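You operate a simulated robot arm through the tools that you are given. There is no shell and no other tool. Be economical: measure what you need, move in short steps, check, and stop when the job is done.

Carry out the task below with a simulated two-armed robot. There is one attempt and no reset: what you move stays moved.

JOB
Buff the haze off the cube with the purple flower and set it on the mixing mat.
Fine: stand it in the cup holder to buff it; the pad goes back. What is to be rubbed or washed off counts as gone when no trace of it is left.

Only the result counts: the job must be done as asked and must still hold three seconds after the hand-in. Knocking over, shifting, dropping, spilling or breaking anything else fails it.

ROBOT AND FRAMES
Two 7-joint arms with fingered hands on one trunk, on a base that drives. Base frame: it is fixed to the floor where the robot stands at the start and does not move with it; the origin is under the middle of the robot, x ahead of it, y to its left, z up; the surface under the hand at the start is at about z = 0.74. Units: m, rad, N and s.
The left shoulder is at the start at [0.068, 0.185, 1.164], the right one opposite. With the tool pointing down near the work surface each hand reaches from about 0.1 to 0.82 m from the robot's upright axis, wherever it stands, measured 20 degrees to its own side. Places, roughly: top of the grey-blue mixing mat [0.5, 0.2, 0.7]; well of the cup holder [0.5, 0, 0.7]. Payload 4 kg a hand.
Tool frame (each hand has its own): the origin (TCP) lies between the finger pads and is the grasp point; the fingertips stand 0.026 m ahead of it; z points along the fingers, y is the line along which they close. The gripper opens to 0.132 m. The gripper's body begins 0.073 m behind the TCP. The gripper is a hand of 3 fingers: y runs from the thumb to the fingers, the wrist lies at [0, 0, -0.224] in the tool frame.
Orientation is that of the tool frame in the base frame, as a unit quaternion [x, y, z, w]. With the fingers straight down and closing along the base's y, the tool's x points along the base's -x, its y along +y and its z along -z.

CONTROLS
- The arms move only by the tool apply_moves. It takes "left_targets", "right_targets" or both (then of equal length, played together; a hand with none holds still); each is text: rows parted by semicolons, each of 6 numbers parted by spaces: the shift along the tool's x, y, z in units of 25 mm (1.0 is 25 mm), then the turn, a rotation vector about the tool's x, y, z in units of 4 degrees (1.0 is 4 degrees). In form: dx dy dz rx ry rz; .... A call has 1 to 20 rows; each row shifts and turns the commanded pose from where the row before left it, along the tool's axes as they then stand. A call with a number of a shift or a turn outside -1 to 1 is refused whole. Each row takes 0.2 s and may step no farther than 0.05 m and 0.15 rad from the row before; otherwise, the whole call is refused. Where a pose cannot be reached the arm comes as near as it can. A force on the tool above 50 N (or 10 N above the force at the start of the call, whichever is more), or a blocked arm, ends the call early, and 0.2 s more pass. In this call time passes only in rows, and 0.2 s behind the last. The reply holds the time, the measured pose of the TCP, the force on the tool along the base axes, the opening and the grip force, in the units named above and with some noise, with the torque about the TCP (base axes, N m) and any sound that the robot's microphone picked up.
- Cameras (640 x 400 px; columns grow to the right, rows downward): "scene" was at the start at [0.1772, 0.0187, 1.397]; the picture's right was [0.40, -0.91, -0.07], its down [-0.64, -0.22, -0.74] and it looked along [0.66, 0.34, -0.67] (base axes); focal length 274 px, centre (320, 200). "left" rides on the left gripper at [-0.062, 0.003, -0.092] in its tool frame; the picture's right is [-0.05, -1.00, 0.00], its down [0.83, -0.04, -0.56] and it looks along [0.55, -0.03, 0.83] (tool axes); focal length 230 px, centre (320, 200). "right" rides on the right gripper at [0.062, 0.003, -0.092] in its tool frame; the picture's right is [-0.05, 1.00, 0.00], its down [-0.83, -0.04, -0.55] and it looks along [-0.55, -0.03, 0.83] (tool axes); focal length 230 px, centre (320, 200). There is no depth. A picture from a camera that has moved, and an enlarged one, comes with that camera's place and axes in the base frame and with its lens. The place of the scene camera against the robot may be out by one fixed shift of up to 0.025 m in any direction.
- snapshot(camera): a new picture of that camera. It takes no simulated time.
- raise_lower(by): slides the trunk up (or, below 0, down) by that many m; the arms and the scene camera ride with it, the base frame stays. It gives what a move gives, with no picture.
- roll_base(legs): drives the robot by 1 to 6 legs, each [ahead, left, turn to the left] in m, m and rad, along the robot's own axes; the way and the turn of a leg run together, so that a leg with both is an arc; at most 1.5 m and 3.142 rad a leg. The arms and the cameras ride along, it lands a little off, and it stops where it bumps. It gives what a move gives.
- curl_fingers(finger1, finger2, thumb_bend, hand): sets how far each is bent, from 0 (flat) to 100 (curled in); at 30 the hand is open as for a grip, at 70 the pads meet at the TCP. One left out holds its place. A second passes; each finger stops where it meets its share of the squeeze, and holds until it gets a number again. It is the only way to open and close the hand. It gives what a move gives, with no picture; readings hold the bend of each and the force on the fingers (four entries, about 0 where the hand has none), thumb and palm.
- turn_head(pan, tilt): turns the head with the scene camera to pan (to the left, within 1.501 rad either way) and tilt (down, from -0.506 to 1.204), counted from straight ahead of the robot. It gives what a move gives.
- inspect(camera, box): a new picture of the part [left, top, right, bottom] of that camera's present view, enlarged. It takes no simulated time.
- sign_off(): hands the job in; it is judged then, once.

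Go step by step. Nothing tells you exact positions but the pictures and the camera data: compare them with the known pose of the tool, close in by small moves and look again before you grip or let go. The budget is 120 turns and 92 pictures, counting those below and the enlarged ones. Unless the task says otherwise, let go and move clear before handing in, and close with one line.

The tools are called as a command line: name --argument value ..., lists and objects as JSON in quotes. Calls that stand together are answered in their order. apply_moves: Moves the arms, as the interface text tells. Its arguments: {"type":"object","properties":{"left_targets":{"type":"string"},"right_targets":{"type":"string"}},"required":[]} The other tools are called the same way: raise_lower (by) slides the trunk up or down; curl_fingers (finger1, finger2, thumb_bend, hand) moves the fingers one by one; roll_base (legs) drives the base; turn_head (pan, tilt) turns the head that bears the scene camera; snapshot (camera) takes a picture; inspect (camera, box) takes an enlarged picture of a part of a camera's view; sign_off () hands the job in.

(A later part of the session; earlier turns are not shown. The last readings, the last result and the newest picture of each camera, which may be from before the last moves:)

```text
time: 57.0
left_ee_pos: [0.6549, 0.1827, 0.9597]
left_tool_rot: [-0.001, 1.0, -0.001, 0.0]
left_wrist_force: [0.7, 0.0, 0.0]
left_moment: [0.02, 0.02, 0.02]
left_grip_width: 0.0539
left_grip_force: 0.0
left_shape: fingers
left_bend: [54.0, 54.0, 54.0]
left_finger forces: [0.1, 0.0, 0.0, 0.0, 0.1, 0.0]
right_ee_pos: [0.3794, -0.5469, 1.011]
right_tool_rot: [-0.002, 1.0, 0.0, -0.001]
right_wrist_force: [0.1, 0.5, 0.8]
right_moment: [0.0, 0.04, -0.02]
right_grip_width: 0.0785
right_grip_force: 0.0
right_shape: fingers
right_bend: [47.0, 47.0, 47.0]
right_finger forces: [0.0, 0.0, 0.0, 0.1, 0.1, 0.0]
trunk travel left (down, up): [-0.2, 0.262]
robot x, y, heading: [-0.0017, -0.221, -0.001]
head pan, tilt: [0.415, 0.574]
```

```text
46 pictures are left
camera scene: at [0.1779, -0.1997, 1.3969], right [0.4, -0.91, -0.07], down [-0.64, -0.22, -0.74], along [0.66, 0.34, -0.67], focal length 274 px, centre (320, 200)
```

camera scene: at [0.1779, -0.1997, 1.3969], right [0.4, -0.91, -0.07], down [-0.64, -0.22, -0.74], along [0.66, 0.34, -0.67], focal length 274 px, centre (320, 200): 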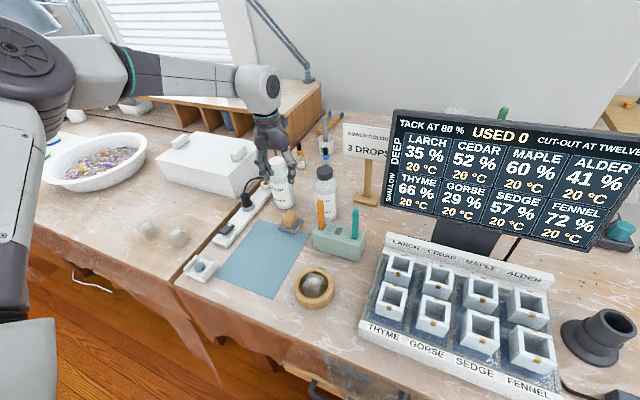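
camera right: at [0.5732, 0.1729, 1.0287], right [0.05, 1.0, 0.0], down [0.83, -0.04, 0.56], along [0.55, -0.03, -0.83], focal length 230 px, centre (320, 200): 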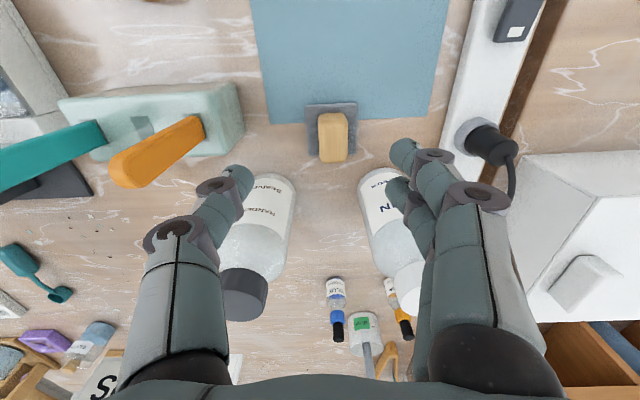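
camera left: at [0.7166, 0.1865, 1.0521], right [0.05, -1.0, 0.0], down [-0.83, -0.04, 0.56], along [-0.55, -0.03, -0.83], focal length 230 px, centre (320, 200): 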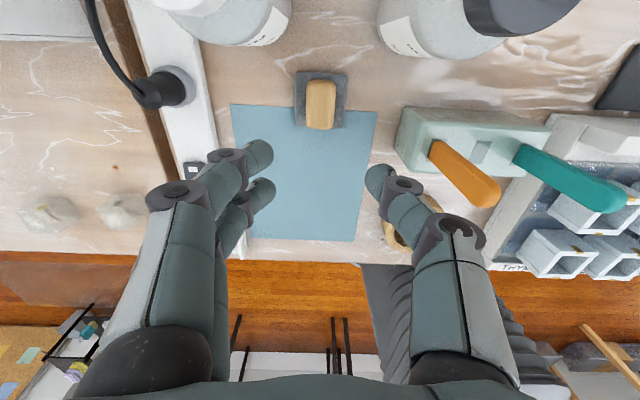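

I'll enlarge the pad for its position and yaw.

inspect --camera "left" --box '[260, 40, 400, 140]'

```text
4.00 times, centred on (330, 90) of left
camera zoom: at [0.7166, 0.1865, 1.0521], right [0.05, -1.0, 0.0], down [-0.83, -0.04, 0.56], along [-0.55, -0.03, -0.83], focal length 920 px, centre (280, 640)
```

zoom: 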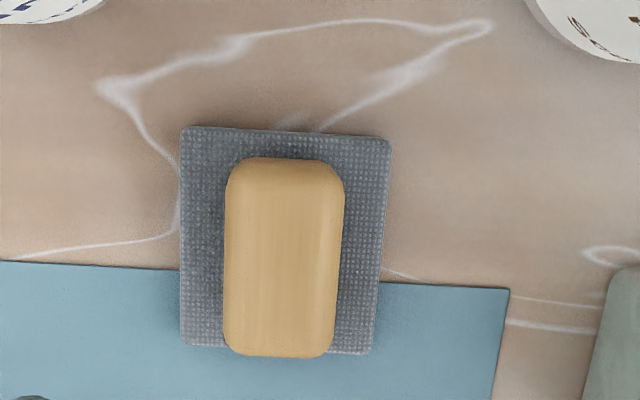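

The pad's centre is (0.6625, 0.182), aligned with the hand. Descending to just above it.

apply_moves --left_targets "-.3 -.03 1 0 0 0;0 0 1 0 0 0;0 0 1 0 0 0;0 0 1 0 0 0;0 0 1 0 0 0;0 0 .8 0 0 0"

snapshot --camera "left"

inspect --camera "scene" --box '[230, 130, 370, 250]'

```text
time: 58.4
left_ee_pos: [0.6637, 0.1827, 0.8137]
left_tool_rot: [-0.001, 1.0, -0.001, 0.0]
left_wrist_force: [-0.9, 1.3, -0.3]
left_moment: [-0.03, 0.01, -0.01]
left_grip_width: 0.0539
left_grip_force: 0.0
left_shape: fingers
left_bend: [54.0, 54.0, 54.0]
left_finger forces: [0.0, 0.0, 0.0, 0.0, 0.1, 0.0]
right_ee_pos: [0.3793, -0.5457, 1.0108]
right_tool_rot: [-0.001, 1.0, -0.001, 0.0]
right_wrist_force: [-0.1, 0.1, 0.0]
right_moment: [0.05, 0.01, -0.01]
right_grip_width: 0.0785
right_grip_force: 0.0
right_shape: fingers
right_bend: [47.0, 47.0, 47.0]
right_finger forces: [0.1, 0.0, 0.1, 0.1, 0.1, 0.0]
trunk travel left (down, up): [-0.2, 0.262]
robot x, y, heading: [-0.0035, -0.2163, 0.007]
head pan, tilt: [0.415, 0.574]
```

```text
44 pictures are left
camera left: at [0.7246, 0.186, 0.9056], right [0.05, -1.0, 0.0], down [-0.83, -0.04, 0.56], along [-0.55, -0.03, -0.83], focal length 230 px, centre (320, 200)
```

left: 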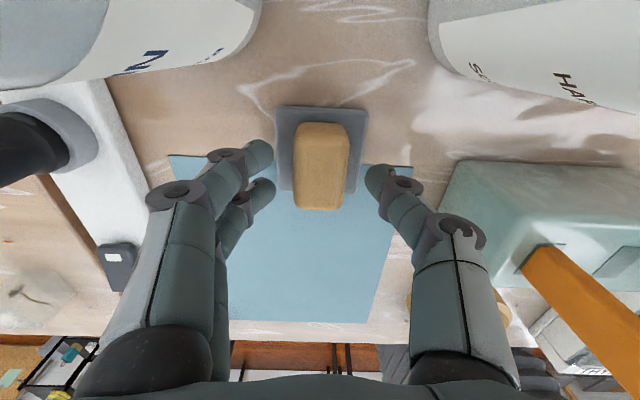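

```text
3.33 times, centred on (300, 190) of scene
camera zoom: at [0.1777, -0.1993, 1.3969], right [0.4, -0.91, -0.07], down [-0.64, -0.22, -0.74], along [0.66, 0.34, -0.67], focal length 914 px, centre (387, 233)
```

zoom: 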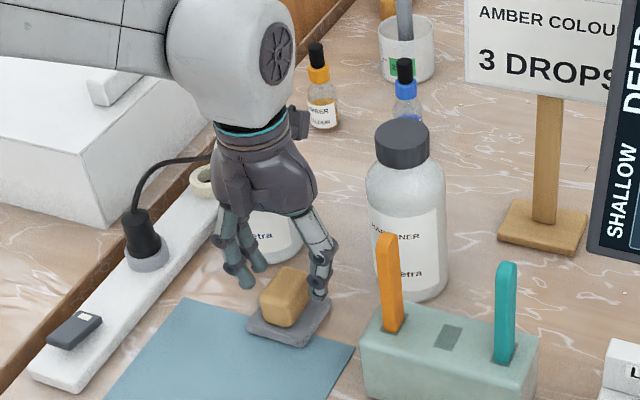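

Hand is right over the pad with clearance from the bottles. Lowering 32 mm, with a 4 mm x trim, then gripping.

apply_moves --left_targets ".16 -.02 .6 0 0 0;0 0 .68 0 0 0"

snapshot --camera "left"

inspect --camera "scene" --box '[260, 180, 340, 240]'

```text
time: 59.0
left_ee_pos: [0.6599, 0.1794, 0.7827]
left_tool_rot: [-0.002, 1.0, -0.001, 0.002]
left_wrist_force: [0.6, 1.0, 7.0]
left_moment: [0.24, 0.02, -0.04]
left_grip_width: 0.0542
left_grip_force: 2.9
left_shape: fingers
left_bend: [54.0, 55.0, 54.0]
left_finger forces: [0.9, 5.5, 0.0, 0.0, 0.1, 0.1]
right_ee_pos: [0.3784, -0.5472, 1.0117]
right_tool_rot: [0.0, 1.0, 0.001, 0.0]
right_wrist_force: [0.1, -1.2, 0.7]
right_moment: [-0.02, -0.01, -0.01]
right_grip_width: 0.0785
right_grip_force: 0.0
right_shape: fingers
right_bend: [47.0, 47.0, 47.0]
right_finger forces: [0.0, 0.0, 0.0, 0.0, 0.1, 0.0]
trunk travel left (down, up): [-0.2, 0.262]
robot x, y, heading: [0.0032, -0.2178, -0.003]
head pan, tilt: [0.415, 0.574]
```

```text
42 pictures are left
camera left: at [0.7205, 0.1838, 0.8769], right [0.05, -1.0, 0.0], down [-0.83, -0.04, 0.55], along [-0.55, -0.03, -0.83], focal length 230 px, centre (320, 200)
```

left: 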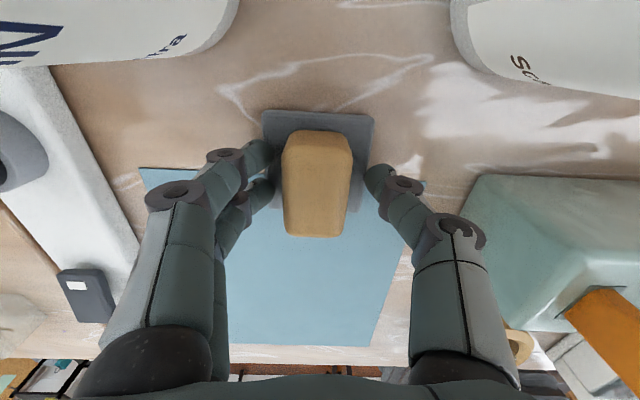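

```text
6.67 times, centred on (300, 210) of scene
camera zoom: at [0.1753, -0.2002, 1.3975], right [0.4, -0.91, -0.07], down [-0.63, -0.22, -0.74], along [0.66, 0.34, -0.67], focal length 1829 px, centre (453, 133)
```

zoom: 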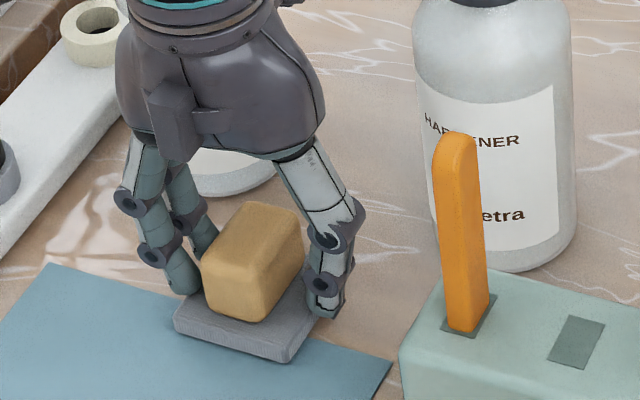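

A finger is resting lightly on the tray (7 N). I'll rise 6 mm and close on the pad.

apply_moves --left_targets "0 .04 -.24 0 0 0"

curl_fingers --hand "left" --finger1 68 --finger2 68 --thumb_bend 68

inspect --camera "scene" --box '[260, 180, 340, 240]'

snapshot --camera "left"

```text
time: 59.4
left_ee_pos: [0.6596, 0.1821, 0.7865]
left_tool_rot: [-0.002, 1.0, -0.001, 0.0]
left_wrist_force: [0.6, 0.0, 0.3]
left_moment: [0.01, 0.0, -0.02]
left_grip_width: 0.0546
left_grip_force: 0.1
left_shape: fingers
left_bend: [54.0, 54.0, 54.0]
left_finger forces: [0.1, 0.0, 0.0, 0.0, 0.0, 0.0]
right_ee_pos: [0.3798, -0.5462, 1.0118]
right_tool_rot: [-0.002, 1.0, 0.0, 0.0]
right_wrist_force: [0.1, 0.1, 0.4]
right_moment: [0.0, 0.01, -0.03]
right_grip_width: 0.0785
right_grip_force: 0.0
right_shape: fingers
right_bend: [47.0, 47.0, 47.0]
right_finger forces: [0.0, 0.0, 0.0, 0.1, 0.0, 0.0]
trunk travel left (down, up): [-0.2, 0.262]
robot x, y, heading: [0.0014, -0.2199, 0.003]
head pan, tilt: [0.415, 0.574]
```

```text
time: 60.4
left_ee_pos: [0.6586, 0.1823, 0.788]
left_tool_rot: [0.0, 1.0, -0.001, -0.001]
left_wrist_force: [0.2, 0.0, -0.7]
left_moment: [0.0, 0.03, 0.01]
left_grip_width: 0.031
left_grip_force: 9.0
left_shape: fingers
left_bend: [62.0, 62.0, 64.0]
left_finger forces: [4.6, 4.5, 0.0, 0.0, 9.3, 0.1]
right_ee_pos: [0.3788, -0.5455, 1.0123]
right_tool_rot: [-0.001, 1.0, 0.0, 0.0]
right_wrist_force: [-0.6, 0.3, 0.2]
right_moment: [0.01, -0.02, -0.01]
right_grip_width: 0.0784
right_grip_force: 0.0
right_shape: fingers
right_bend: [47.0, 47.0, 47.0]
right_finger forces: [0.0, 0.0, 0.0, 0.1, 0.1, 0.0]
trunk travel left (down, up): [-0.2, 0.262]
robot x, y, heading: [-0.0001, -0.2173, 0.0]
head pan, tilt: [0.415, 0.574]
```

```text
6.67 times, centred on (300, 210) of scene
camera zoom: at [0.1772, -0.1994, 1.397], right [0.4, -0.91, -0.07], down [-0.64, -0.22, -0.74], along [0.66, 0.34, -0.67], focal length 1829 px, centre (453, 133)
```

zoom: 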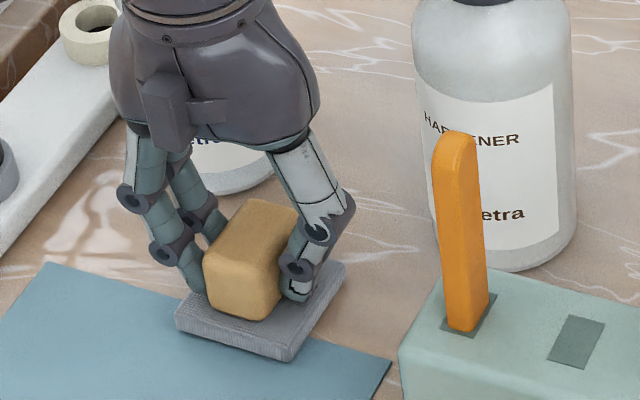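

```text
39 pictures are left
camera left: at [0.7206, 0.1853, 0.8807], right [0.05, -1.0, 0.0], down [-0.83, -0.04, 0.56], along [-0.55, -0.03, -0.83], focal length 230 px, centre (320, 200)
```

left: 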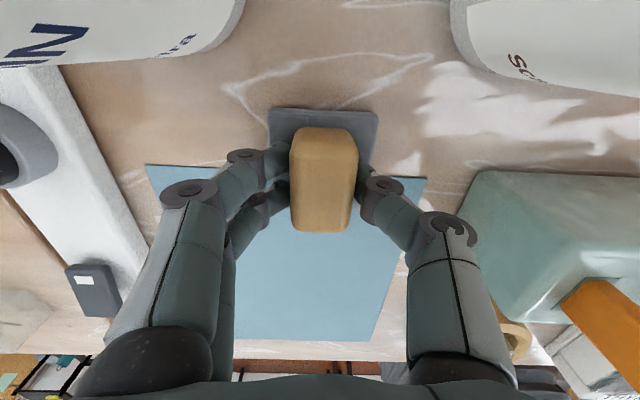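

Pad gripped, but only about 5 mm shows below the fingertips. I'll release and regrip 6 mm higher so the fingers stay clear of the cube.

curl_fingers --hand "left" --finger1 57 --finger2 57 --thumb_bend 57

apply_moves --left_targets "0 0 -.26 0 0 0"

curl_fingers --hand "left" --finger1 70 --finger2 70 --thumb_bend 70

apply_moves --left_targets "0 0 -.4 0 0 0;0 0 -1 0 0 0;0 0 -1 0 0 0"

inspect --camera "scene" --box '[250, 160, 346, 240]'

snapshot --camera "left"

```text
time: 61.4
left_ee_pos: [0.6598, 0.1812, 0.7882]
left_tool_rot: [-0.001, 1.0, -0.001, 0.0]
left_wrist_force: [0.2, 0.5, -0.2]
left_moment: [0.0, -0.01, -0.04]
left_grip_width: 0.0469
left_grip_force: 0.1
left_shape: fingers
left_bend: [56.0, 56.0, 56.0]
left_finger forces: [0.0, 0.0, 0.0, 0.1, 0.1, 0.0]
right_ee_pos: [0.3797, -0.5473, 1.012]
right_tool_rot: [-0.001, 1.0, 0.0, 0.0]
right_wrist_force: [-0.4, 0.5, 0.5]
right_moment: [-0.05, -0.02, -0.01]
right_grip_width: 0.0785
right_grip_force: 0.0
right_shape: fingers
right_bend: [47.0, 47.0, 47.0]
right_finger forces: [0.0, 0.0, 0.0, 0.0, 0.0, 0.0]
trunk travel left (down, up): [-0.2, 0.262]
robot x, y, heading: [0.0007, -0.2185, -0.005]
head pan, tilt: [0.415, 0.574]
```

```text
time: 61.8
left_ee_pos: [0.6582, 0.1824, 0.7946]
left_tool_rot: [-0.001, 1.0, -0.001, 0.001]
left_wrist_force: [-0.5, -0.5, 0.4]
left_moment: [0.01, 0.04, 0.01]
left_grip_width: 0.0471
left_grip_force: 0.0
left_shape: fingers
left_bend: [56.0, 56.0, 56.0]
left_finger forces: [0.0, 0.0, 0.0, 0.1, 0.0, 0.0]
right_ee_pos: [0.3787, -0.5465, 1.0117]
right_tool_rot: [-0.001, 1.0, 0.0, 0.001]
right_wrist_force: [0.6, -0.4, 0.5]
right_moment: [-0.03, -0.04, 0.03]
right_grip_width: 0.0783
right_grip_force: 0.1
right_shape: fingers
right_bend: [47.0, 47.0, 47.0]
right_finger forces: [0.0, 0.0, 0.0, 0.0, 0.0, 0.0]
trunk travel left (down, up): [-0.2, 0.262]
robot x, y, heading: [-0.001, -0.2164, -0.0]
head pan, tilt: [0.415, 0.574]
```

```text
time: 62.8
left_ee_pos: [0.6603, 0.1827, 0.7948]
left_tool_rot: [-0.001, 1.0, 0.0, 0.0]
left_wrist_force: [0.3, -1.0, -0.1]
left_moment: [0.02, 0.01, 0.0]
left_grip_width: 0.0305
left_grip_force: 11.8
left_shape: fingers
left_bend: [62.0, 62.0, 65.0]
left_finger forces: [6.1, 6.0, 0.0, 0.1, 12.0, 0.0]
right_ee_pos: [0.3791, -0.5468, 1.0117]
right_tool_rot: [-0.002, 1.0, 0.0, 0.0]
right_wrist_force: [0.2, 0.3, 0.1]
right_moment: [-0.03, 0.02, 0.01]
right_grip_width: 0.0784
right_grip_force: 0.1
right_shape: fingers
right_bend: [47.0, 47.0, 47.0]
right_finger forces: [0.0, 0.0, 0.1, 0.0, 0.0, 0.0]
trunk travel left (down, up): [-0.2, 0.262]
robot x, y, heading: [-0.0028, -0.2155, -0.0]
head pan, tilt: [0.415, 0.574]
```

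```text
time: 63.6
left_ee_pos: [0.6576, 0.1837, 0.8565]
left_tool_rot: [-0.001, 1.0, 0.0, -0.001]
left_wrist_force: [0.8, 0.3, -1.2]
left_moment: [0.06, -0.03, -0.04]
left_grip_width: 0.0302
left_grip_force: 12.3
left_shape: fingers
left_bend: [62.0, 62.0, 65.0]
left_finger forces: [5.9, 6.0, 0.1, 0.0, 12.1, 0.0]
right_ee_pos: [0.3782, -0.5458, 1.0107]
right_tool_rot: [0.0, 1.0, 0.0, 0.0]
right_wrist_force: [0.6, -0.8, 1.8]
right_moment: [-0.01, 0.02, 0.0]
right_grip_width: 0.0787
right_grip_force: 0.1
right_shape: fingers
right_bend: [47.0, 47.0, 47.0]
right_finger forces: [0.0, 0.0, 0.1, 0.0, 0.1, 0.0]
trunk travel left (down, up): [-0.2, 0.262]
robot x, y, heading: [0.0001, -0.2188, 0.0]
head pan, tilt: [0.415, 0.574]
```

```text
5.00 times, centred on (298, 200) of scene
camera zoom: at [0.1765, -0.1996, 1.3971], right [0.4, -0.91, -0.07], down [-0.64, -0.22, -0.74], along [0.66, 0.34, -0.67], focal length 1372 px, centre (430, 200)
```

zoom: 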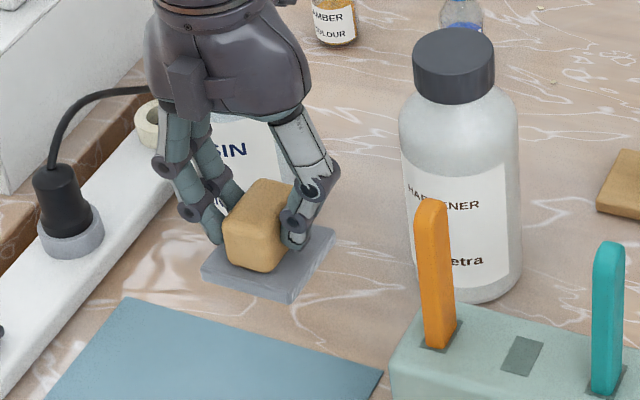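

```text
37 pictures are left
camera left: at [0.7191, 0.1868, 0.9475], right [0.05, -1.0, 0.0], down [-0.83, -0.04, 0.56], along [-0.55, -0.03, -0.83], focal length 230 px, centre (320, 200)
```

left: 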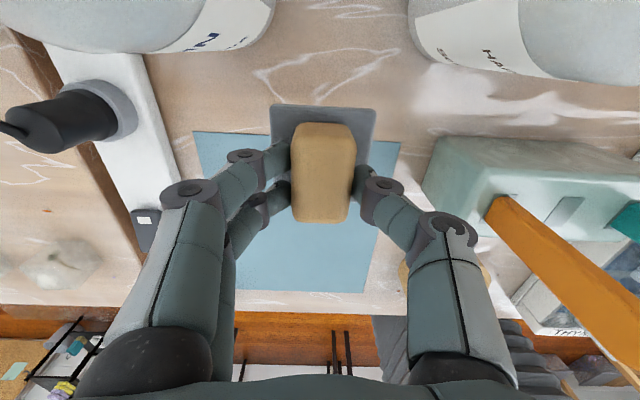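

The pad is up and the tray stayed put. I'll carry it high over to the cube in the well, centred at about (0.483, 0.017).

apply_moves --left_targets "0 0 -1 0 0 0;.5 0 -1 0 0 0;1 0 -1 0 0 0;1 0 -.5 0 0 0;1 0 0 0 0 0;1 0 0 0 0 0;1 -.6 0 0 0 0;1 -1 0 0 0 0;.5 -1 0 0 0 0;0 -1 0 0 0 0;0 -1 0 0 0 0;0 -1 0 0 0 0;0 -1 0 0 0 0;0 -.06 .5 0 0 0;0 0 1 0 0 0;0 0 1 0 0 0;0 0 1 0 0 0"

snapshot --camera "left"

inspect --camera "scene" --box '[260, 220, 380, 320]'

```text
time: 67.2
left_ee_pos: [0.4858, 0.0166, 0.8543]
left_tool_rot: [0.0, 1.0, -0.001, 0.0]
left_wrist_force: [-0.8, 0.1, -0.4]
left_moment: [0.01, 0.0, -0.02]
left_grip_width: 0.0303
left_grip_force: 11.8
left_shape: fingers
left_bend: [62.0, 62.0, 65.0]
left_finger forces: [5.9, 6.0, 0.0, 0.1, 11.9, 0.0]
right_ee_pos: [0.3802, -0.5468, 1.0107]
right_tool_rot: [-0.001, 1.0, 0.001, -0.001]
right_wrist_force: [0.4, 0.0, 0.7]
right_moment: [0.01, 0.01, 0.01]
right_grip_width: 0.0782
right_grip_force: 0.1
right_shape: fingers
right_bend: [47.0, 47.0, 47.0]
right_finger forces: [0.0, 0.0, 0.0, 0.1, 0.2, 0.0]
trunk travel left (down, up): [-0.2, 0.262]
robot x, y, heading: [0.0017, -0.2186, 0.001]
head pan, tilt: [0.415, 0.574]
```

```text
36 pictures are left
camera left: at [0.5468, 0.0205, 0.9469], right [0.05, -1.0, 0.0], down [-0.83, -0.04, 0.56], along [-0.55, -0.03, -0.83], focal length 230 px, centre (320, 200)
```

left: 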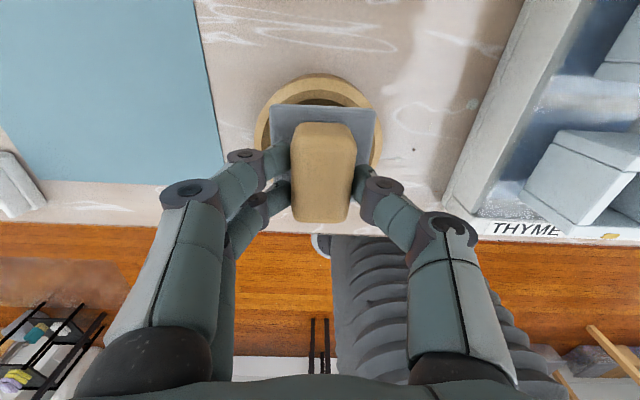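

```text
4.00 times, centred on (320, 270) of scene
camera zoom: at [0.1778, -0.1991, 1.3968], right [0.4, -0.91, -0.07], down [-0.64, -0.22, -0.74], along [0.66, 0.34, -0.67], focal length 1097 px, centre (320, -80)
```

zoom: 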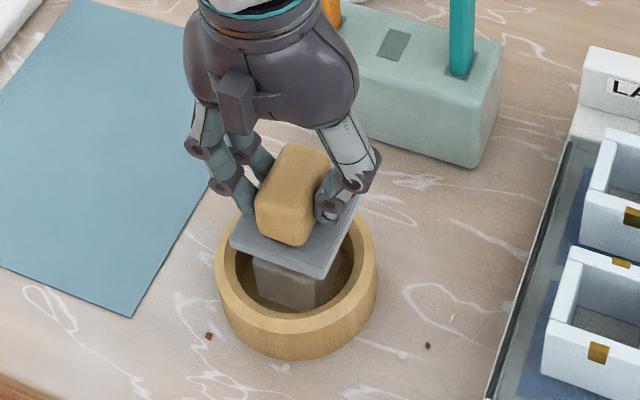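

The grey plate is the pad itself, with the tan block as its handle, so I hold the whole tool. I'll lower until it touches the cube's top.

apply_moves --left_targets ".08 0 .4 0 0 0"

apply_moves --left_targets "0 0 .12 0 0 0"

apply_moves --left_targets "0 0 .12 0 0 0"

```text
time: 67.6
left_ee_pos: [0.4839, 0.0172, 0.8448]
left_tool_rot: [-0.001, 1.0, -0.001, 0.0]
left_wrist_force: [0.7, 0.3, -1.0]
left_moment: [-0.02, 0.0, -0.03]
left_grip_width: 0.0302
left_grip_force: 11.5
left_shape: fingers
left_bend: [62.0, 62.0, 65.0]
left_finger forces: [6.0, 6.0, 0.0, 0.1, 12.0, 0.0]
right_ee_pos: [0.3784, -0.5466, 1.0111]
right_tool_rot: [-0.001, 1.0, 0.0, 0.0]
right_wrist_force: [-0.3, -0.3, -0.8]
right_moment: [0.01, 0.06, 0.01]
right_grip_width: 0.0784
right_grip_force: 0.0
right_shape: fingers
right_bend: [47.0, 47.0, 47.0]
right_finger forces: [0.0, 0.0, 0.0, 0.0, 0.0, 0.0]
trunk travel left (down, up): [-0.2, 0.262]
robot x, y, heading: [-0.0001, -0.2168, -0.0]
head pan, tilt: [0.415, 0.574]
```

```text
time: 68.0
left_ee_pos: [0.4828, 0.0169, 0.843]
left_tool_rot: [-0.001, 1.0, -0.001, 0.001]
left_wrist_force: [-0.4, 0.5, -0.5]
left_moment: [0.01, -0.01, -0.01]
left_grip_width: 0.0302
left_grip_force: 12.6
left_shape: fingers
left_bend: [62.0, 62.0, 65.0]
left_finger forces: [6.0, 6.0, 0.0, 0.0, 12.0, 0.1]
right_ee_pos: [0.3786, -0.5464, 1.0118]
right_tool_rot: [-0.001, 1.0, -0.001, 0.0]
right_wrist_force: [0.4, -1.1, 0.2]
right_moment: [0.03, -0.02, 0.0]
right_grip_width: 0.0784
right_grip_force: 0.0
right_shape: fingers
right_bend: [47.0, 47.0, 47.0]
right_finger forces: [0.0, 0.1, 0.0, 0.1, 0.0, 0.1]
trunk travel left (down, up): [-0.2, 0.262]
robot x, y, heading: [-0.0021, -0.2183, -0.002]
head pan, tilt: [0.415, 0.574]
```

```text
time: 68.4
left_ee_pos: [0.482, 0.0163, 0.8395]
left_tool_rot: [-0.001, 1.0, -0.001, 0.001]
left_wrist_force: [-0.2, 0.8, 1.0]
left_moment: [-0.01, -0.02, 0.02]
left_grip_width: 0.0303
left_grip_force: 12.6
left_shape: fingers
left_bend: [62.0, 62.0, 65.0]
left_finger forces: [6.5, 6.3, 0.0, 0.0, 12.3, 0.1]
right_ee_pos: [0.3785, -0.5465, 1.0113]
right_tool_rot: [-0.001, 1.0, 0.001, 0.0]
right_wrist_force: [0.9, 0.5, 0.3]
right_moment: [-0.01, 0.01, -0.01]
right_grip_width: 0.0782
right_grip_force: 0.0
right_shape: fingers
right_bend: [47.0, 47.0, 47.0]
right_finger forces: [0.0, 0.0, 0.0, 0.0, 0.0, 0.0]
trunk travel left (down, up): [-0.2, 0.262]
robot x, y, heading: [0.0002, -0.2195, 0.004]
head pan, tilt: [0.415, 0.574]
```

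First contact at TCP z 0.8395. I'll add about 1 mm of press and make short rubbing strokes.

apply_moves --left_targets "0 0 .05 0 0 0;.3 0 0 0 0 0;-.3 0 0 0 0 0;-.3 0 0 0 0 0;.3 0 0 0 0 0;0 .3 0 0 0 0;0 -.3 0 0 0 0;0 -.3 0 0 0 0;0 .3 0 0 0 0"

inspect --camera "scene" --box '[260, 220, 380, 320]'

```text
time: 70.4
left_ee_pos: [0.4814, 0.014, 0.8376]
left_tool_rot: [-0.001, 1.0, -0.002, 0.001]
left_wrist_force: [1.2, -1.9, 5.4]
left_moment: [-0.14, -0.04, 0.0]
left_grip_width: 0.0303
left_grip_force: 13.4
left_shape: fingers
left_bend: [64.0, 63.0, 66.0]
left_finger forces: [6.2, 5.7, 0.0, 0.0, 14.5, 0.0]
right_ee_pos: [0.3778, -0.5459, 1.0108]
right_tool_rot: [0.0, 1.0, -0.001, 0.001]
right_wrist_force: [0.1, 0.2, -0.2]
right_moment: [0.0, 0.01, -0.02]
right_grip_width: 0.0784
right_grip_force: 0.1
right_shape: fingers
right_bend: [47.0, 47.0, 47.0]
right_finger forces: [0.0, 0.0, 0.0, 0.1, 0.0, 0.1]
trunk travel left (down, up): [-0.2, 0.262]
robot x, y, heading: [0.0003, -0.2167, 0.003]
head pan, tilt: [0.415, 0.574]
```

```text
4.00 times, centred on (320, 270) of scene
camera zoom: at [0.1767, -0.1997, 1.397], right [0.4, -0.91, -0.07], down [-0.64, -0.22, -0.74], along [0.66, 0.34, -0.67], focal length 1097 px, centre (320, -80)
```

zoom: 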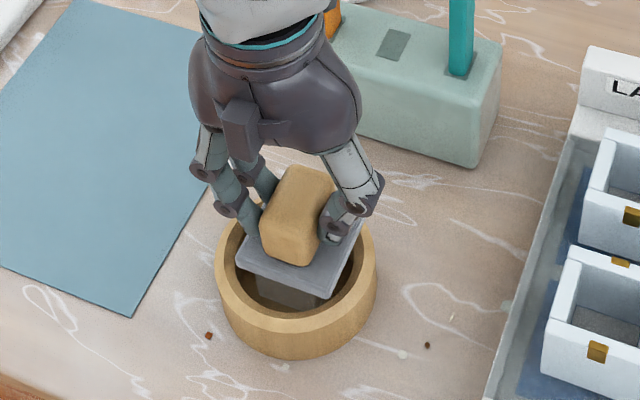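

Force is about 5 N, and the cup and cube are stable. One longer round of strokes, then I'll lift to look.

apply_moves --left_targets "-.4 0 0 0 0 0;.4 .2 0 0 0 0;.4 0 0 0 0 0;-.4 .2 0 0 0 0;-.4 0 0 0 0 0;.4 -.2 0 0 0 0;.4 -.2 0 0 0 0;-.4 -.2 0 0 0 0;-.4 0 0 0 0 0;.4 -.2 0 0 0 0;.4 0 0 0 0 0;-.4 .4 0 0 0 0;0 .4 0 0 0 0;.2 -.4 0 0 0 0;0 -.4 0 0 0 0;-.4 .4 0 0 0 0;0 .4 0 0 0 0;.2 -.4 0 0 0 0;0 0 -1 0 0 0;0 0 -.6 0 0 0"

snapshot --camera "left"

inspect --camera "scene" --box '[260, 220, 380, 320]'

```text
time: 74.6
left_ee_pos: [0.4833, 0.0167, 0.8798]
left_tool_rot: [-0.002, 1.0, -0.002, 0.001]
left_wrist_force: [-0.9, 0.2, -0.5]
left_moment: [0.0, -0.01, -0.02]
left_grip_width: 0.0307
left_grip_force: 12.4
left_shape: fingers
left_bend: [63.0, 63.0, 65.0]
left_finger forces: [6.3, 6.1, 0.0, 0.1, 12.4, 0.1]
right_ee_pos: [0.3786, -0.547, 1.0122]
right_tool_rot: [-0.001, 1.0, 0.0, 0.0]
right_wrist_force: [-0.6, 0.0, -0.1]
right_moment: [0.0, 0.0, 0.01]
right_grip_width: 0.0782
right_grip_force: 0.0
right_shape: fingers
right_bend: [47.0, 47.0, 47.0]
right_finger forces: [0.0, 0.0, 0.0, 0.1, 0.0, 0.1]
trunk travel left (down, up): [-0.2, 0.262]
robot x, y, heading: [0.0011, -0.2172, 0.001]
head pan, tilt: [0.415, 0.574]
```

```text
33 pictures are left
camera left: at [0.5436, 0.0195, 0.972], right [0.05, -1.0, 0.0], down [-0.83, -0.04, 0.55], along [-0.55, -0.03, -0.83], focal length 230 px, centre (320, 200)
```

left: 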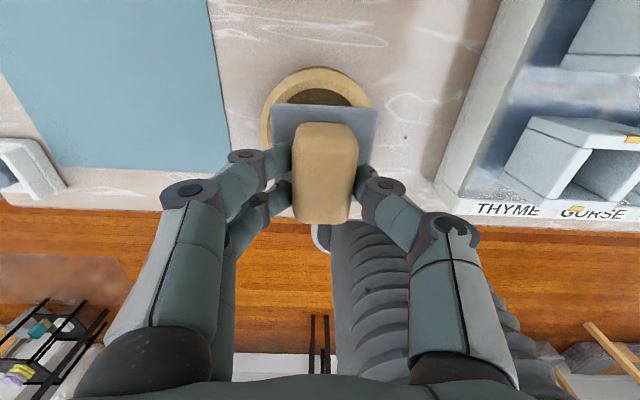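

```text
4.00 times, centred on (320, 270) of scene
camera zoom: at [0.177, -0.1995, 1.397], right [0.4, -0.91, -0.07], down [-0.64, -0.22, -0.74], along [0.66, 0.34, -0.67], focal length 1097 px, centre (320, -80)
```

zoom: 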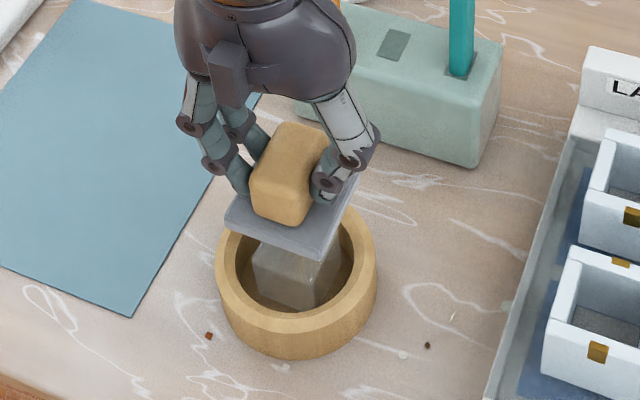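

I need a clear view of the cube's top, so I'll shift the pad away over the mat.

apply_moves --left_targets "0 1 -.5 0 0 0;0 1 0 0 0 0;0 1 0 0 0 0;0 1 0 0 0 0"

inspect --camera "scene" --box '[280, 240, 360, 310]'

inspect --camera "left" --box '[380, 60, 560, 190]'

```text
time: 75.6
left_ee_pos: [0.4823, 0.1167, 0.8921]
left_tool_rot: [-0.001, 1.0, -0.001, 0.0]
left_wrist_force: [0.1, 0.1, 0.1]
left_moment: [-0.03, 0.02, 0.03]
left_grip_width: 0.0305
left_grip_force: 12.4
left_shape: fingers
left_bend: [63.0, 63.0, 65.0]
left_finger forces: [6.2, 6.1, 0.0, 0.1, 12.2, 0.0]
right_ee_pos: [0.3783, -0.5455, 1.012]
right_tool_rot: [-0.001, 1.0, 0.0, 0.0]
right_wrist_force: [0.8, -0.3, -0.4]
right_moment: [0.0, 0.0, 0.0]
right_grip_width: 0.0782
right_grip_force: 0.1
right_shape: fingers
right_bend: [47.0, 47.0, 47.0]
right_finger forces: [0.0, 0.0, 0.0, 0.1, 0.0, 0.1]
trunk travel left (down, up): [-0.2, 0.262]
robot x, y, heading: [-0.0014, -0.218, 0.002]
head pan, tilt: [0.415, 0.574]
```

```text
5.71 times, centred on (320, 275) of scene
camera zoom: at [0.1767, -0.1984, 1.3971], right [0.4, -0.91, -0.07], down [-0.64, -0.22, -0.74], along [0.66, 0.34, -0.67], focal length 1568 px, centre (320, -229)
```

zoom: 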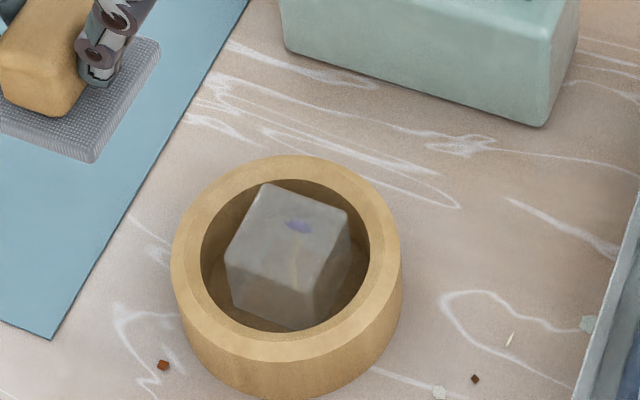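

```text
3.08 times, centred on (470, 125) of left
camera zoom: at [0.5426, 0.1208, 0.9841], right [0.05, -1.0, 0.0], down [-0.83, -0.04, 0.55], along [-0.55, -0.03, -0.83], focal length 708 px, centre (-142, 431)
```

zoom: 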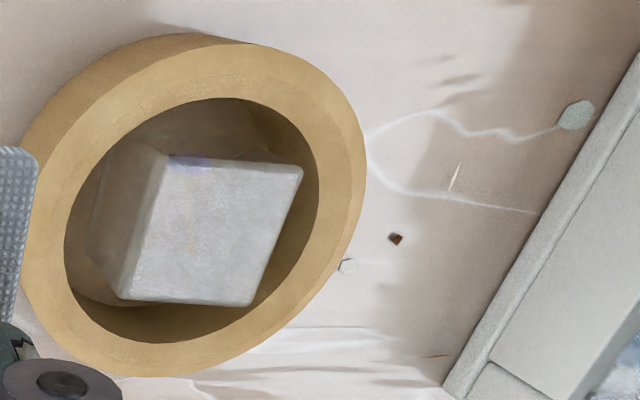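

The white haze patch is gone, but a faint bloom may remain. I'll buff another full round with a bit more press and compare.

apply_moves --left_targets "0 -1 0 0 0 0;0 -1 0 0 0 0;0 -1 0 0 0 0;0 -1 0 0 0 0;0 0 1 0 0 0;0 0 .9 0 0 0;0 0 .22 0 0 0;0 0 .1 0 0 0"

apply_moves --left_targets "-.6 0 0 0 0 0;.6 .2 0 0 0 0;.6 0 0 0 0 0;-.6 .2 0 0 0 0;-.6 0 0 0 0 0;.6 -.2 0 0 0 0;.6 -.2 0 0 0 0;-.6 -.2 0 0 0 0;-.6 0 0 0 0 0;.6 -.2 0 0 0 0;.6 .2 0 0 0 0;-.6 .6 0 0 0 0;0 -.6 0 0 0 0;.4 -.6 0 0 0 0;0 .6 0 0 0 0;-.4 .6 0 0 0 0;-.4 -.6 0 0 0 0;.2 -.6 0 0 0 0;.2 .6 0 0 0 0"

apply_moves --left_targets "-.6 0 0 0 0 0;.6 .2 0 0 0 0;.6 0 0 0 0 0;-.6 .2 0 0 0 0;-.6 0 0 0 0 0;.6 -.2 0 0 0 0;.6 -.2 0 0 0 0;-.6 -.2 0 0 0 0;-.6 0 0 0 0 0;.6 -.2 0 0 0 0;.6 .2 0 0 0 0;-.6 .6 0 0 0 0;0 -.6 0 0 0 0;.4 -.6 0 0 0 0;0 .6 0 0 0 0;-.4 .6 0 0 0 0;-.4 -.6 0 0 0 0;.2 -.6 0 0 0 0;.2 .6 0 0 0 0"

apply_moves --left_targets "0 0 -1 0 0 0;0 0 -1 0 0 0;0 0 -.4 0 0 0;0 1 0 0 0 0;0 1 0 0 0 0;0 1 0 0 0 0;0 1 0 0 0 0"

inspect --camera "scene" --box '[280, 240, 360, 310]'

inspect --camera "left" --box '[380, 60, 560, 190]'

```text
time: 77.4
left_ee_pos: [0.4818, 0.0161, 0.8369]
left_tool_rot: [-0.001, 1.0, -0.002, 0.001]
left_wrist_force: [-0.8, 1.0, 15.6]
left_moment: [0.0, 0.03, -0.01]
left_grip_width: 0.0302
left_grip_force: 13.7
left_shape: fingers
left_bend: [64.0, 63.0, 66.0]
left_finger forces: [7.7, 7.2, 0.0, 0.1, 13.8, 0.1]
right_ee_pos: [0.3779, -0.5464, 1.0124]
right_tool_rot: [-0.001, 1.0, 0.0, 0.001]
right_wrist_force: [-1.1, -0.6, -0.7]
right_moment: [0.03, -0.01, -0.01]
right_grip_width: 0.0783
right_grip_force: 0.1
right_shape: fingers
right_bend: [47.0, 47.0, 47.0]
right_finger forces: [0.0, 0.1, 0.0, 0.1, 0.0, 0.0]
trunk travel left (down, up): [-0.2, 0.262]
robot x, y, heading: [-0.0012, -0.216, 0.004]
head pan, tilt: [0.415, 0.574]
```

```text
time: 81.4
left_ee_pos: [0.4821, 0.0104, 0.8346]
left_tool_rot: [0.0, 1.0, -0.002, 0.001]
left_wrist_force: [-0.5, -0.3, 3.5]
left_moment: [-0.06, -0.03, 0.02]
left_grip_width: 0.0304
left_grip_force: 12.8
left_shape: fingers
left_bend: [64.0, 63.0, 65.0]
left_finger forces: [6.5, 5.7, 0.1, 0.0, 13.6, 0.0]
right_ee_pos: [0.3779, -0.5467, 1.0115]
right_tool_rot: [0.0, 1.0, 0.0, 0.0]
right_wrist_force: [-0.5, -0.4, -0.2]
right_moment: [-0.05, 0.02, -0.04]
right_grip_width: 0.0786
right_grip_force: 0.0
right_shape: fingers
right_bend: [47.0, 47.0, 47.0]
right_finger forces: [0.1, 0.1, 0.0, 0.0, 0.1, 0.0]
trunk travel left (down, up): [-0.2, 0.262]
robot x, y, heading: [0.0013, -0.2193, 0.001]
head pan, tilt: [0.415, 0.574]
```

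```text
time: 85.4
left_ee_pos: [0.4821, 0.0063, 0.8357]
left_tool_rot: [0.0, 1.0, -0.002, 0.0]
left_wrist_force: [0.1, -1.7, 0.5]
left_moment: [-0.06, -0.03, 0.01]
left_grip_width: 0.0302
left_grip_force: 12.4
left_shape: fingers
left_bend: [64.0, 63.0, 65.0]
left_finger forces: [6.6, 5.6, 0.0, 0.0, 12.6, 0.0]
right_ee_pos: [0.3782, -0.5457, 1.0127]
right_tool_rot: [0.0, 1.0, -0.001, -0.001]
right_wrist_force: [-0.3, 0.5, -0.3]
right_moment: [-0.04, 0.0, -0.03]
right_grip_width: 0.0785
right_grip_force: 0.0
right_shape: fingers
right_bend: [47.0, 47.0, 47.0]
right_finger forces: [0.0, 0.0, 0.1, 0.0, 0.1, 0.0]
trunk travel left (down, up): [-0.2, 0.262]
robot x, y, heading: [0.0019, -0.2163, -0.002]
head pan, tilt: [0.415, 0.574]
```

```text
time: 87.0
left_ee_pos: [0.4838, 0.1051, 0.8956]
left_tool_rot: [-0.001, 1.0, -0.001, 0.0]
left_wrist_force: [0.4, -0.7, -0.9]
left_moment: [-0.01, 0.03, 0.0]
left_grip_width: 0.0304
left_grip_force: 11.7
left_shape: fingers
left_bend: [64.0, 63.0, 65.0]
left_finger forces: [6.4, 5.7, 0.0, 0.0, 12.1, 0.0]
right_ee_pos: [0.3782, -0.5454, 1.0124]
right_tool_rot: [-0.001, 1.0, 0.0, 0.0]
right_wrist_force: [-1.1, 0.7, -0.1]
right_moment: [-0.08, -0.02, 0.01]
right_grip_width: 0.0784
right_grip_force: 0.0
right_shape: fingers
right_bend: [47.0, 47.0, 47.0]
right_finger forces: [0.0, 0.1, 0.0, 0.0, 0.1, 0.0]
trunk travel left (down, up): [-0.2, 0.262]
robot x, y, heading: [0.0005, -0.2165, 0.002]
head pan, tilt: [0.415, 0.574]
```

```text
5.71 times, centred on (320, 275) of scene
camera zoom: at [0.1767, -0.1984, 1.397], right [0.4, -0.91, -0.07], down [-0.64, -0.22, -0.74], along [0.66, 0.34, -0.67], focal length 1568 px, centre (320, -229)
```

zoom: 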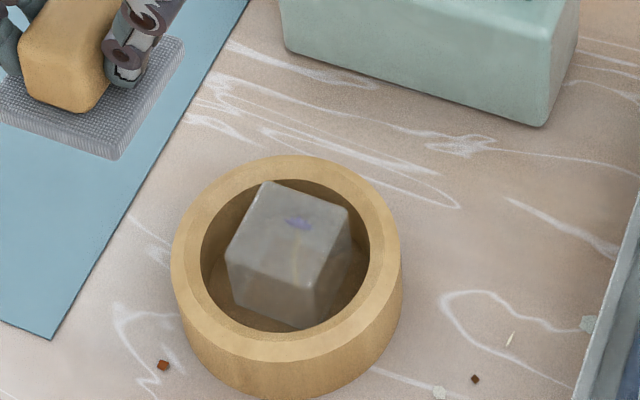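

```text
3.08 times, centred on (470, 125) of left
camera zoom: at [0.5442, 0.1087, 0.9874], right [0.05, -1.0, 0.0], down [-0.83, -0.04, 0.55], along [-0.55, -0.03, -0.83], focal length 708 px, centre (-142, 431)
```

zoom: 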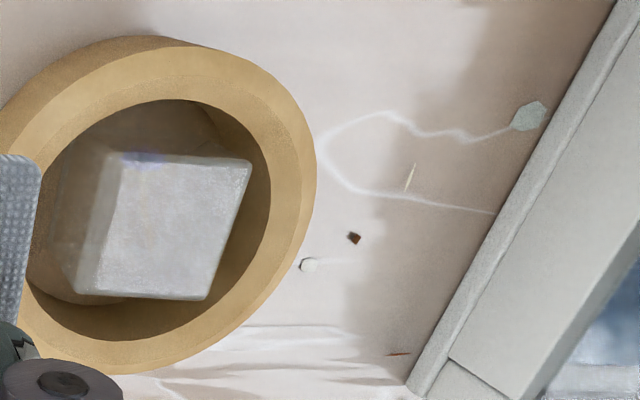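

No further change, so what remains is just the resin's own sheen; the haze is gone. I'll return the pad to its place, centred at about (0.66, 0.182).

apply_moves --left_targets "0 1 -1 0 0 0;0 1 -.5 0 0 0;0 1 0 0 0 0;-1 .1 0 0 0 0;-1 0 0 0 0 0;-1 0 0 0 0 0;-1 0 0 0 0 0;-1 0 0 0 0 0;-1 0 0 0 0 0;-1 0 0 0 0 0;0 0 1 0 0 0;0 0 1 0 0 0;0 0 1 0 0 0"

snapshot --camera "left"

inspect --camera "scene" --box '[250, 160, 346, 240]'

```text
time: 89.8
left_ee_pos: [0.6589, 0.1834, 0.8582]
left_tool_rot: [0.0, 1.0, -0.001, 0.0]
left_wrist_force: [-0.1, 0.9, -0.3]
left_moment: [0.01, 0.01, -0.01]
left_grip_width: 0.0305
left_grip_force: 11.7
left_shape: fingers
left_bend: [64.0, 63.0, 65.0]
left_finger forces: [6.0, 5.6, 0.0, 0.0, 11.6, 0.0]
right_ee_pos: [0.3793, -0.5447, 1.0129]
right_tool_rot: [-0.001, 1.0, 0.001, -0.001]
right_wrist_force: [-0.4, 1.0, 0.8]
right_moment: [-0.03, -0.01, 0.03]
right_grip_width: 0.0787
right_grip_force: 0.0
right_shape: fingers
right_bend: [47.0, 47.0, 47.0]
right_finger forces: [0.0, 0.0, 0.1, 0.0, 0.0, 0.1]
trunk travel left (down, up): [-0.2, 0.262]
robot x, y, heading: [-0.0024, -0.2183, -0.0]
head pan, tilt: [0.415, 0.574]
```

```text
27 pictures are left
camera left: at [0.7197, 0.1861, 0.9498], right [0.05, -1.0, 0.0], down [-0.83, -0.04, 0.55], along [-0.55, -0.03, -0.83], focal length 230 px, centre (320, 200)
```

left: 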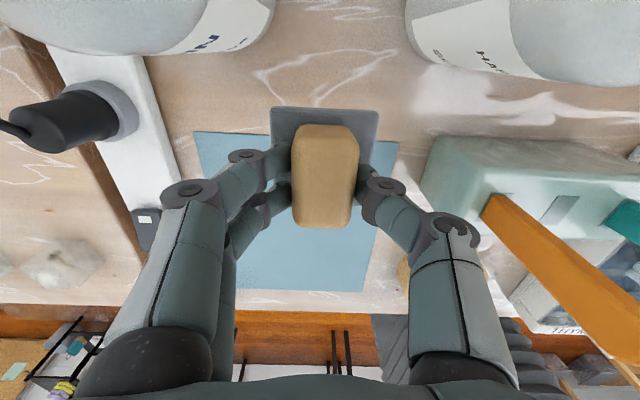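

```text
5.00 times, centred on (298, 200) of scene
camera zoom: at [0.1779, -0.1991, 1.3968], right [0.4, -0.91, -0.07], down [-0.64, -0.22, -0.74], along [0.66, 0.34, -0.67], focal length 1372 px, centre (430, 200)
```

zoom: 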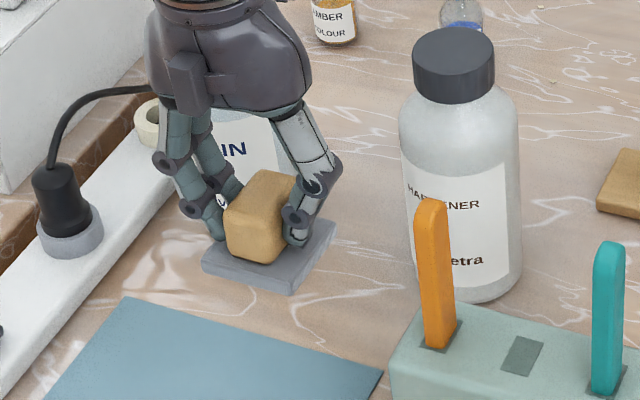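

This view matches the one from the pickup almost exactly. Lowering the pad to its spot.

apply_moves --left_targets "0 -.03 1 0 0 0;0 0 1 0 0 0;0 0 .3 0 0 0"

apply_moves --left_targets "0 0 .12 0 0 0"

apply_moves --left_targets "0 0 .08 0 0 0"

snapshot --camera "left"

```text
time: 90.6
left_ee_pos: [0.6558, 0.183, 0.8008]
left_tool_rot: [-0.001, 1.0, 0.0, 0.001]
left_wrist_force: [0.4, 0.7, -1.2]
left_moment: [-0.01, 0.02, 0.0]
left_grip_width: 0.0304
left_grip_force: 11.5
left_shape: fingers
left_bend: [64.0, 63.0, 65.0]
left_finger forces: [6.1, 5.7, 0.0, 0.0, 11.6, 0.0]
right_ee_pos: [0.3788, -0.5458, 1.0109]
right_tool_rot: [-0.001, 1.0, 0.0, 0.0]
right_wrist_force: [-0.2, 0.7, 0.5]
right_moment: [0.03, -0.03, 0.01]
right_grip_width: 0.0784
right_grip_force: 0.0
right_shape: fingers
right_bend: [47.0, 47.0, 47.0]
right_finger forces: [0.0, 0.1, 0.0, 0.1, 0.0, 0.1]
trunk travel left (down, up): [-0.2, 0.262]
robot x, y, heading: [-0.0028, -0.2203, 0.002]
head pan, tilt: [0.415, 0.574]
```

```text
time: 91.0
left_ee_pos: [0.657, 0.1827, 0.797]
left_tool_rot: [-0.001, 1.0, -0.001, 0.0]
left_wrist_force: [-0.3, -0.1, -0.2]
left_moment: [-0.02, 0.01, 0.02]
left_grip_width: 0.0307
left_grip_force: 11.5
left_shape: fingers
left_bend: [64.0, 63.0, 65.0]
left_finger forces: [6.0, 5.7, 0.0, 0.0, 11.6, 0.0]
right_ee_pos: [0.3791, -0.5466, 1.0122]
right_tool_rot: [-0.001, 1.0, 0.0, 0.0]
right_wrist_force: [-0.2, -0.7, -0.2]
right_moment: [-0.03, 0.0, -0.01]
right_grip_width: 0.0785
right_grip_force: 0.0
right_shape: fingers
right_bend: [47.0, 47.0, 47.0]
right_finger forces: [0.0, 0.0, 0.0, 0.0, 0.0, 0.1]
trunk travel left (down, up): [-0.2, 0.262]
robot x, y, heading: [0.001, -0.2172, 0.001]
head pan, tilt: [0.415, 0.574]
```

```text
time: 91.4
left_ee_pos: [0.6568, 0.1825, 0.7948]
left_tool_rot: [-0.001, 1.0, -0.001, 0.0]
left_wrist_force: [-0.5, 0.7, -1.3]
left_moment: [0.04, -0.01, 0.01]
left_grip_width: 0.0302
left_grip_force: 11.6
left_shape: fingers
left_bend: [64.0, 63.0, 65.0]
left_finger forces: [6.0, 5.6, 0.1, 0.1, 11.6, 0.0]
right_ee_pos: [0.379, -0.5463, 1.0107]
right_tool_rot: [-0.001, 1.0, 0.001, -0.001]
right_wrist_force: [-0.7, 0.3, 0.0]
right_moment: [0.02, -0.01, 0.02]
right_grip_width: 0.0787
right_grip_force: 0.2
right_shape: fingers
right_bend: [47.0, 47.0, 47.0]
right_finger forces: [0.0, 0.1, 0.1, 0.0, 0.0, 0.0]
trunk travel left (down, up): [-0.2, 0.262]
robot x, y, heading: [-0.0013, -0.2195, 0.003]
head pan, tilt: [0.415, 0.574]
```

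```text
25 pictures are left
camera left: at [0.7178, 0.1863, 0.8871], right [0.05, -1.0, 0.0], down [-0.83, -0.04, 0.56], along [-0.55, -0.03, -0.83], focal length 230 px, centre (320, 200)
```

left: 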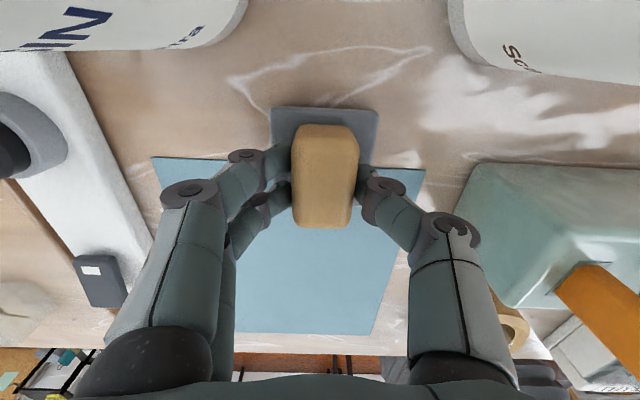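

Not touching yet, and 2 mm short in x. I'll trim that and lower to contact.

apply_moves --left_targets "-.09 0 .06 0 0 0"

apply_moves --left_targets "0 0 .05 0 0 0"

```text
time: 91.8
left_ee_pos: [0.6593, 0.1833, 0.7933]
left_tool_rot: [0.0, 1.0, -0.002, 0.0]
left_wrist_force: [0.7, 0.1, -0.6]
left_moment: [0.04, -0.02, 0.02]
left_grip_width: 0.0306
left_grip_force: 11.6
left_shape: fingers
left_bend: [64.0, 63.0, 65.0]
left_finger forces: [5.9, 5.6, 0.1, 0.0, 11.6, 0.0]
right_ee_pos: [0.3803, -0.5464, 1.0116]
right_tool_rot: [-0.001, 1.0, 0.0, 0.0]
right_wrist_force: [-0.9, 0.1, -0.2]
right_moment: [-0.03, 0.01, -0.03]
right_grip_width: 0.0784
right_grip_force: 0.0
right_shape: fingers
right_bend: [47.0, 47.0, 47.0]
right_finger forces: [0.0, 0.1, 0.0, 0.0, 0.0, 0.0]
trunk travel left (down, up): [-0.2, 0.262]
robot x, y, heading: [-0.0026, -0.2181, 0.0]
head pan, tilt: [0.415, 0.574]
```

```text
time: 92.2
left_ee_pos: [0.6589, 0.1828, 0.7924]
left_tool_rot: [-0.001, 1.0, -0.001, 0.0]
left_wrist_force: [0.9, 0.4, -1.5]
left_moment: [-0.01, 0.02, 0.01]
left_grip_width: 0.0304
left_grip_force: 11.2
left_shape: fingers
left_bend: [64.0, 63.0, 65.0]
left_finger forces: [6.0, 5.6, 0.0, 0.0, 11.7, 0.1]
right_ee_pos: [0.3786, -0.5461, 1.0108]
right_tool_rot: [-0.001, 1.0, 0.0, 0.0]
right_wrist_force: [0.0, 0.1, 0.5]
right_moment: [0.02, -0.03, -0.01]
right_grip_width: 0.0785
right_grip_force: 0.1
right_shape: fingers
right_bend: [47.0, 47.0, 47.0]
right_finger forces: [0.0, 0.0, 0.1, 0.1, 0.0, 0.0]
trunk travel left (down, up): [-0.2, 0.262]
robot x, y, heading: [-0.0, -0.2171, 0.0]
head pan, tilt: [0.415, 0.574]
```

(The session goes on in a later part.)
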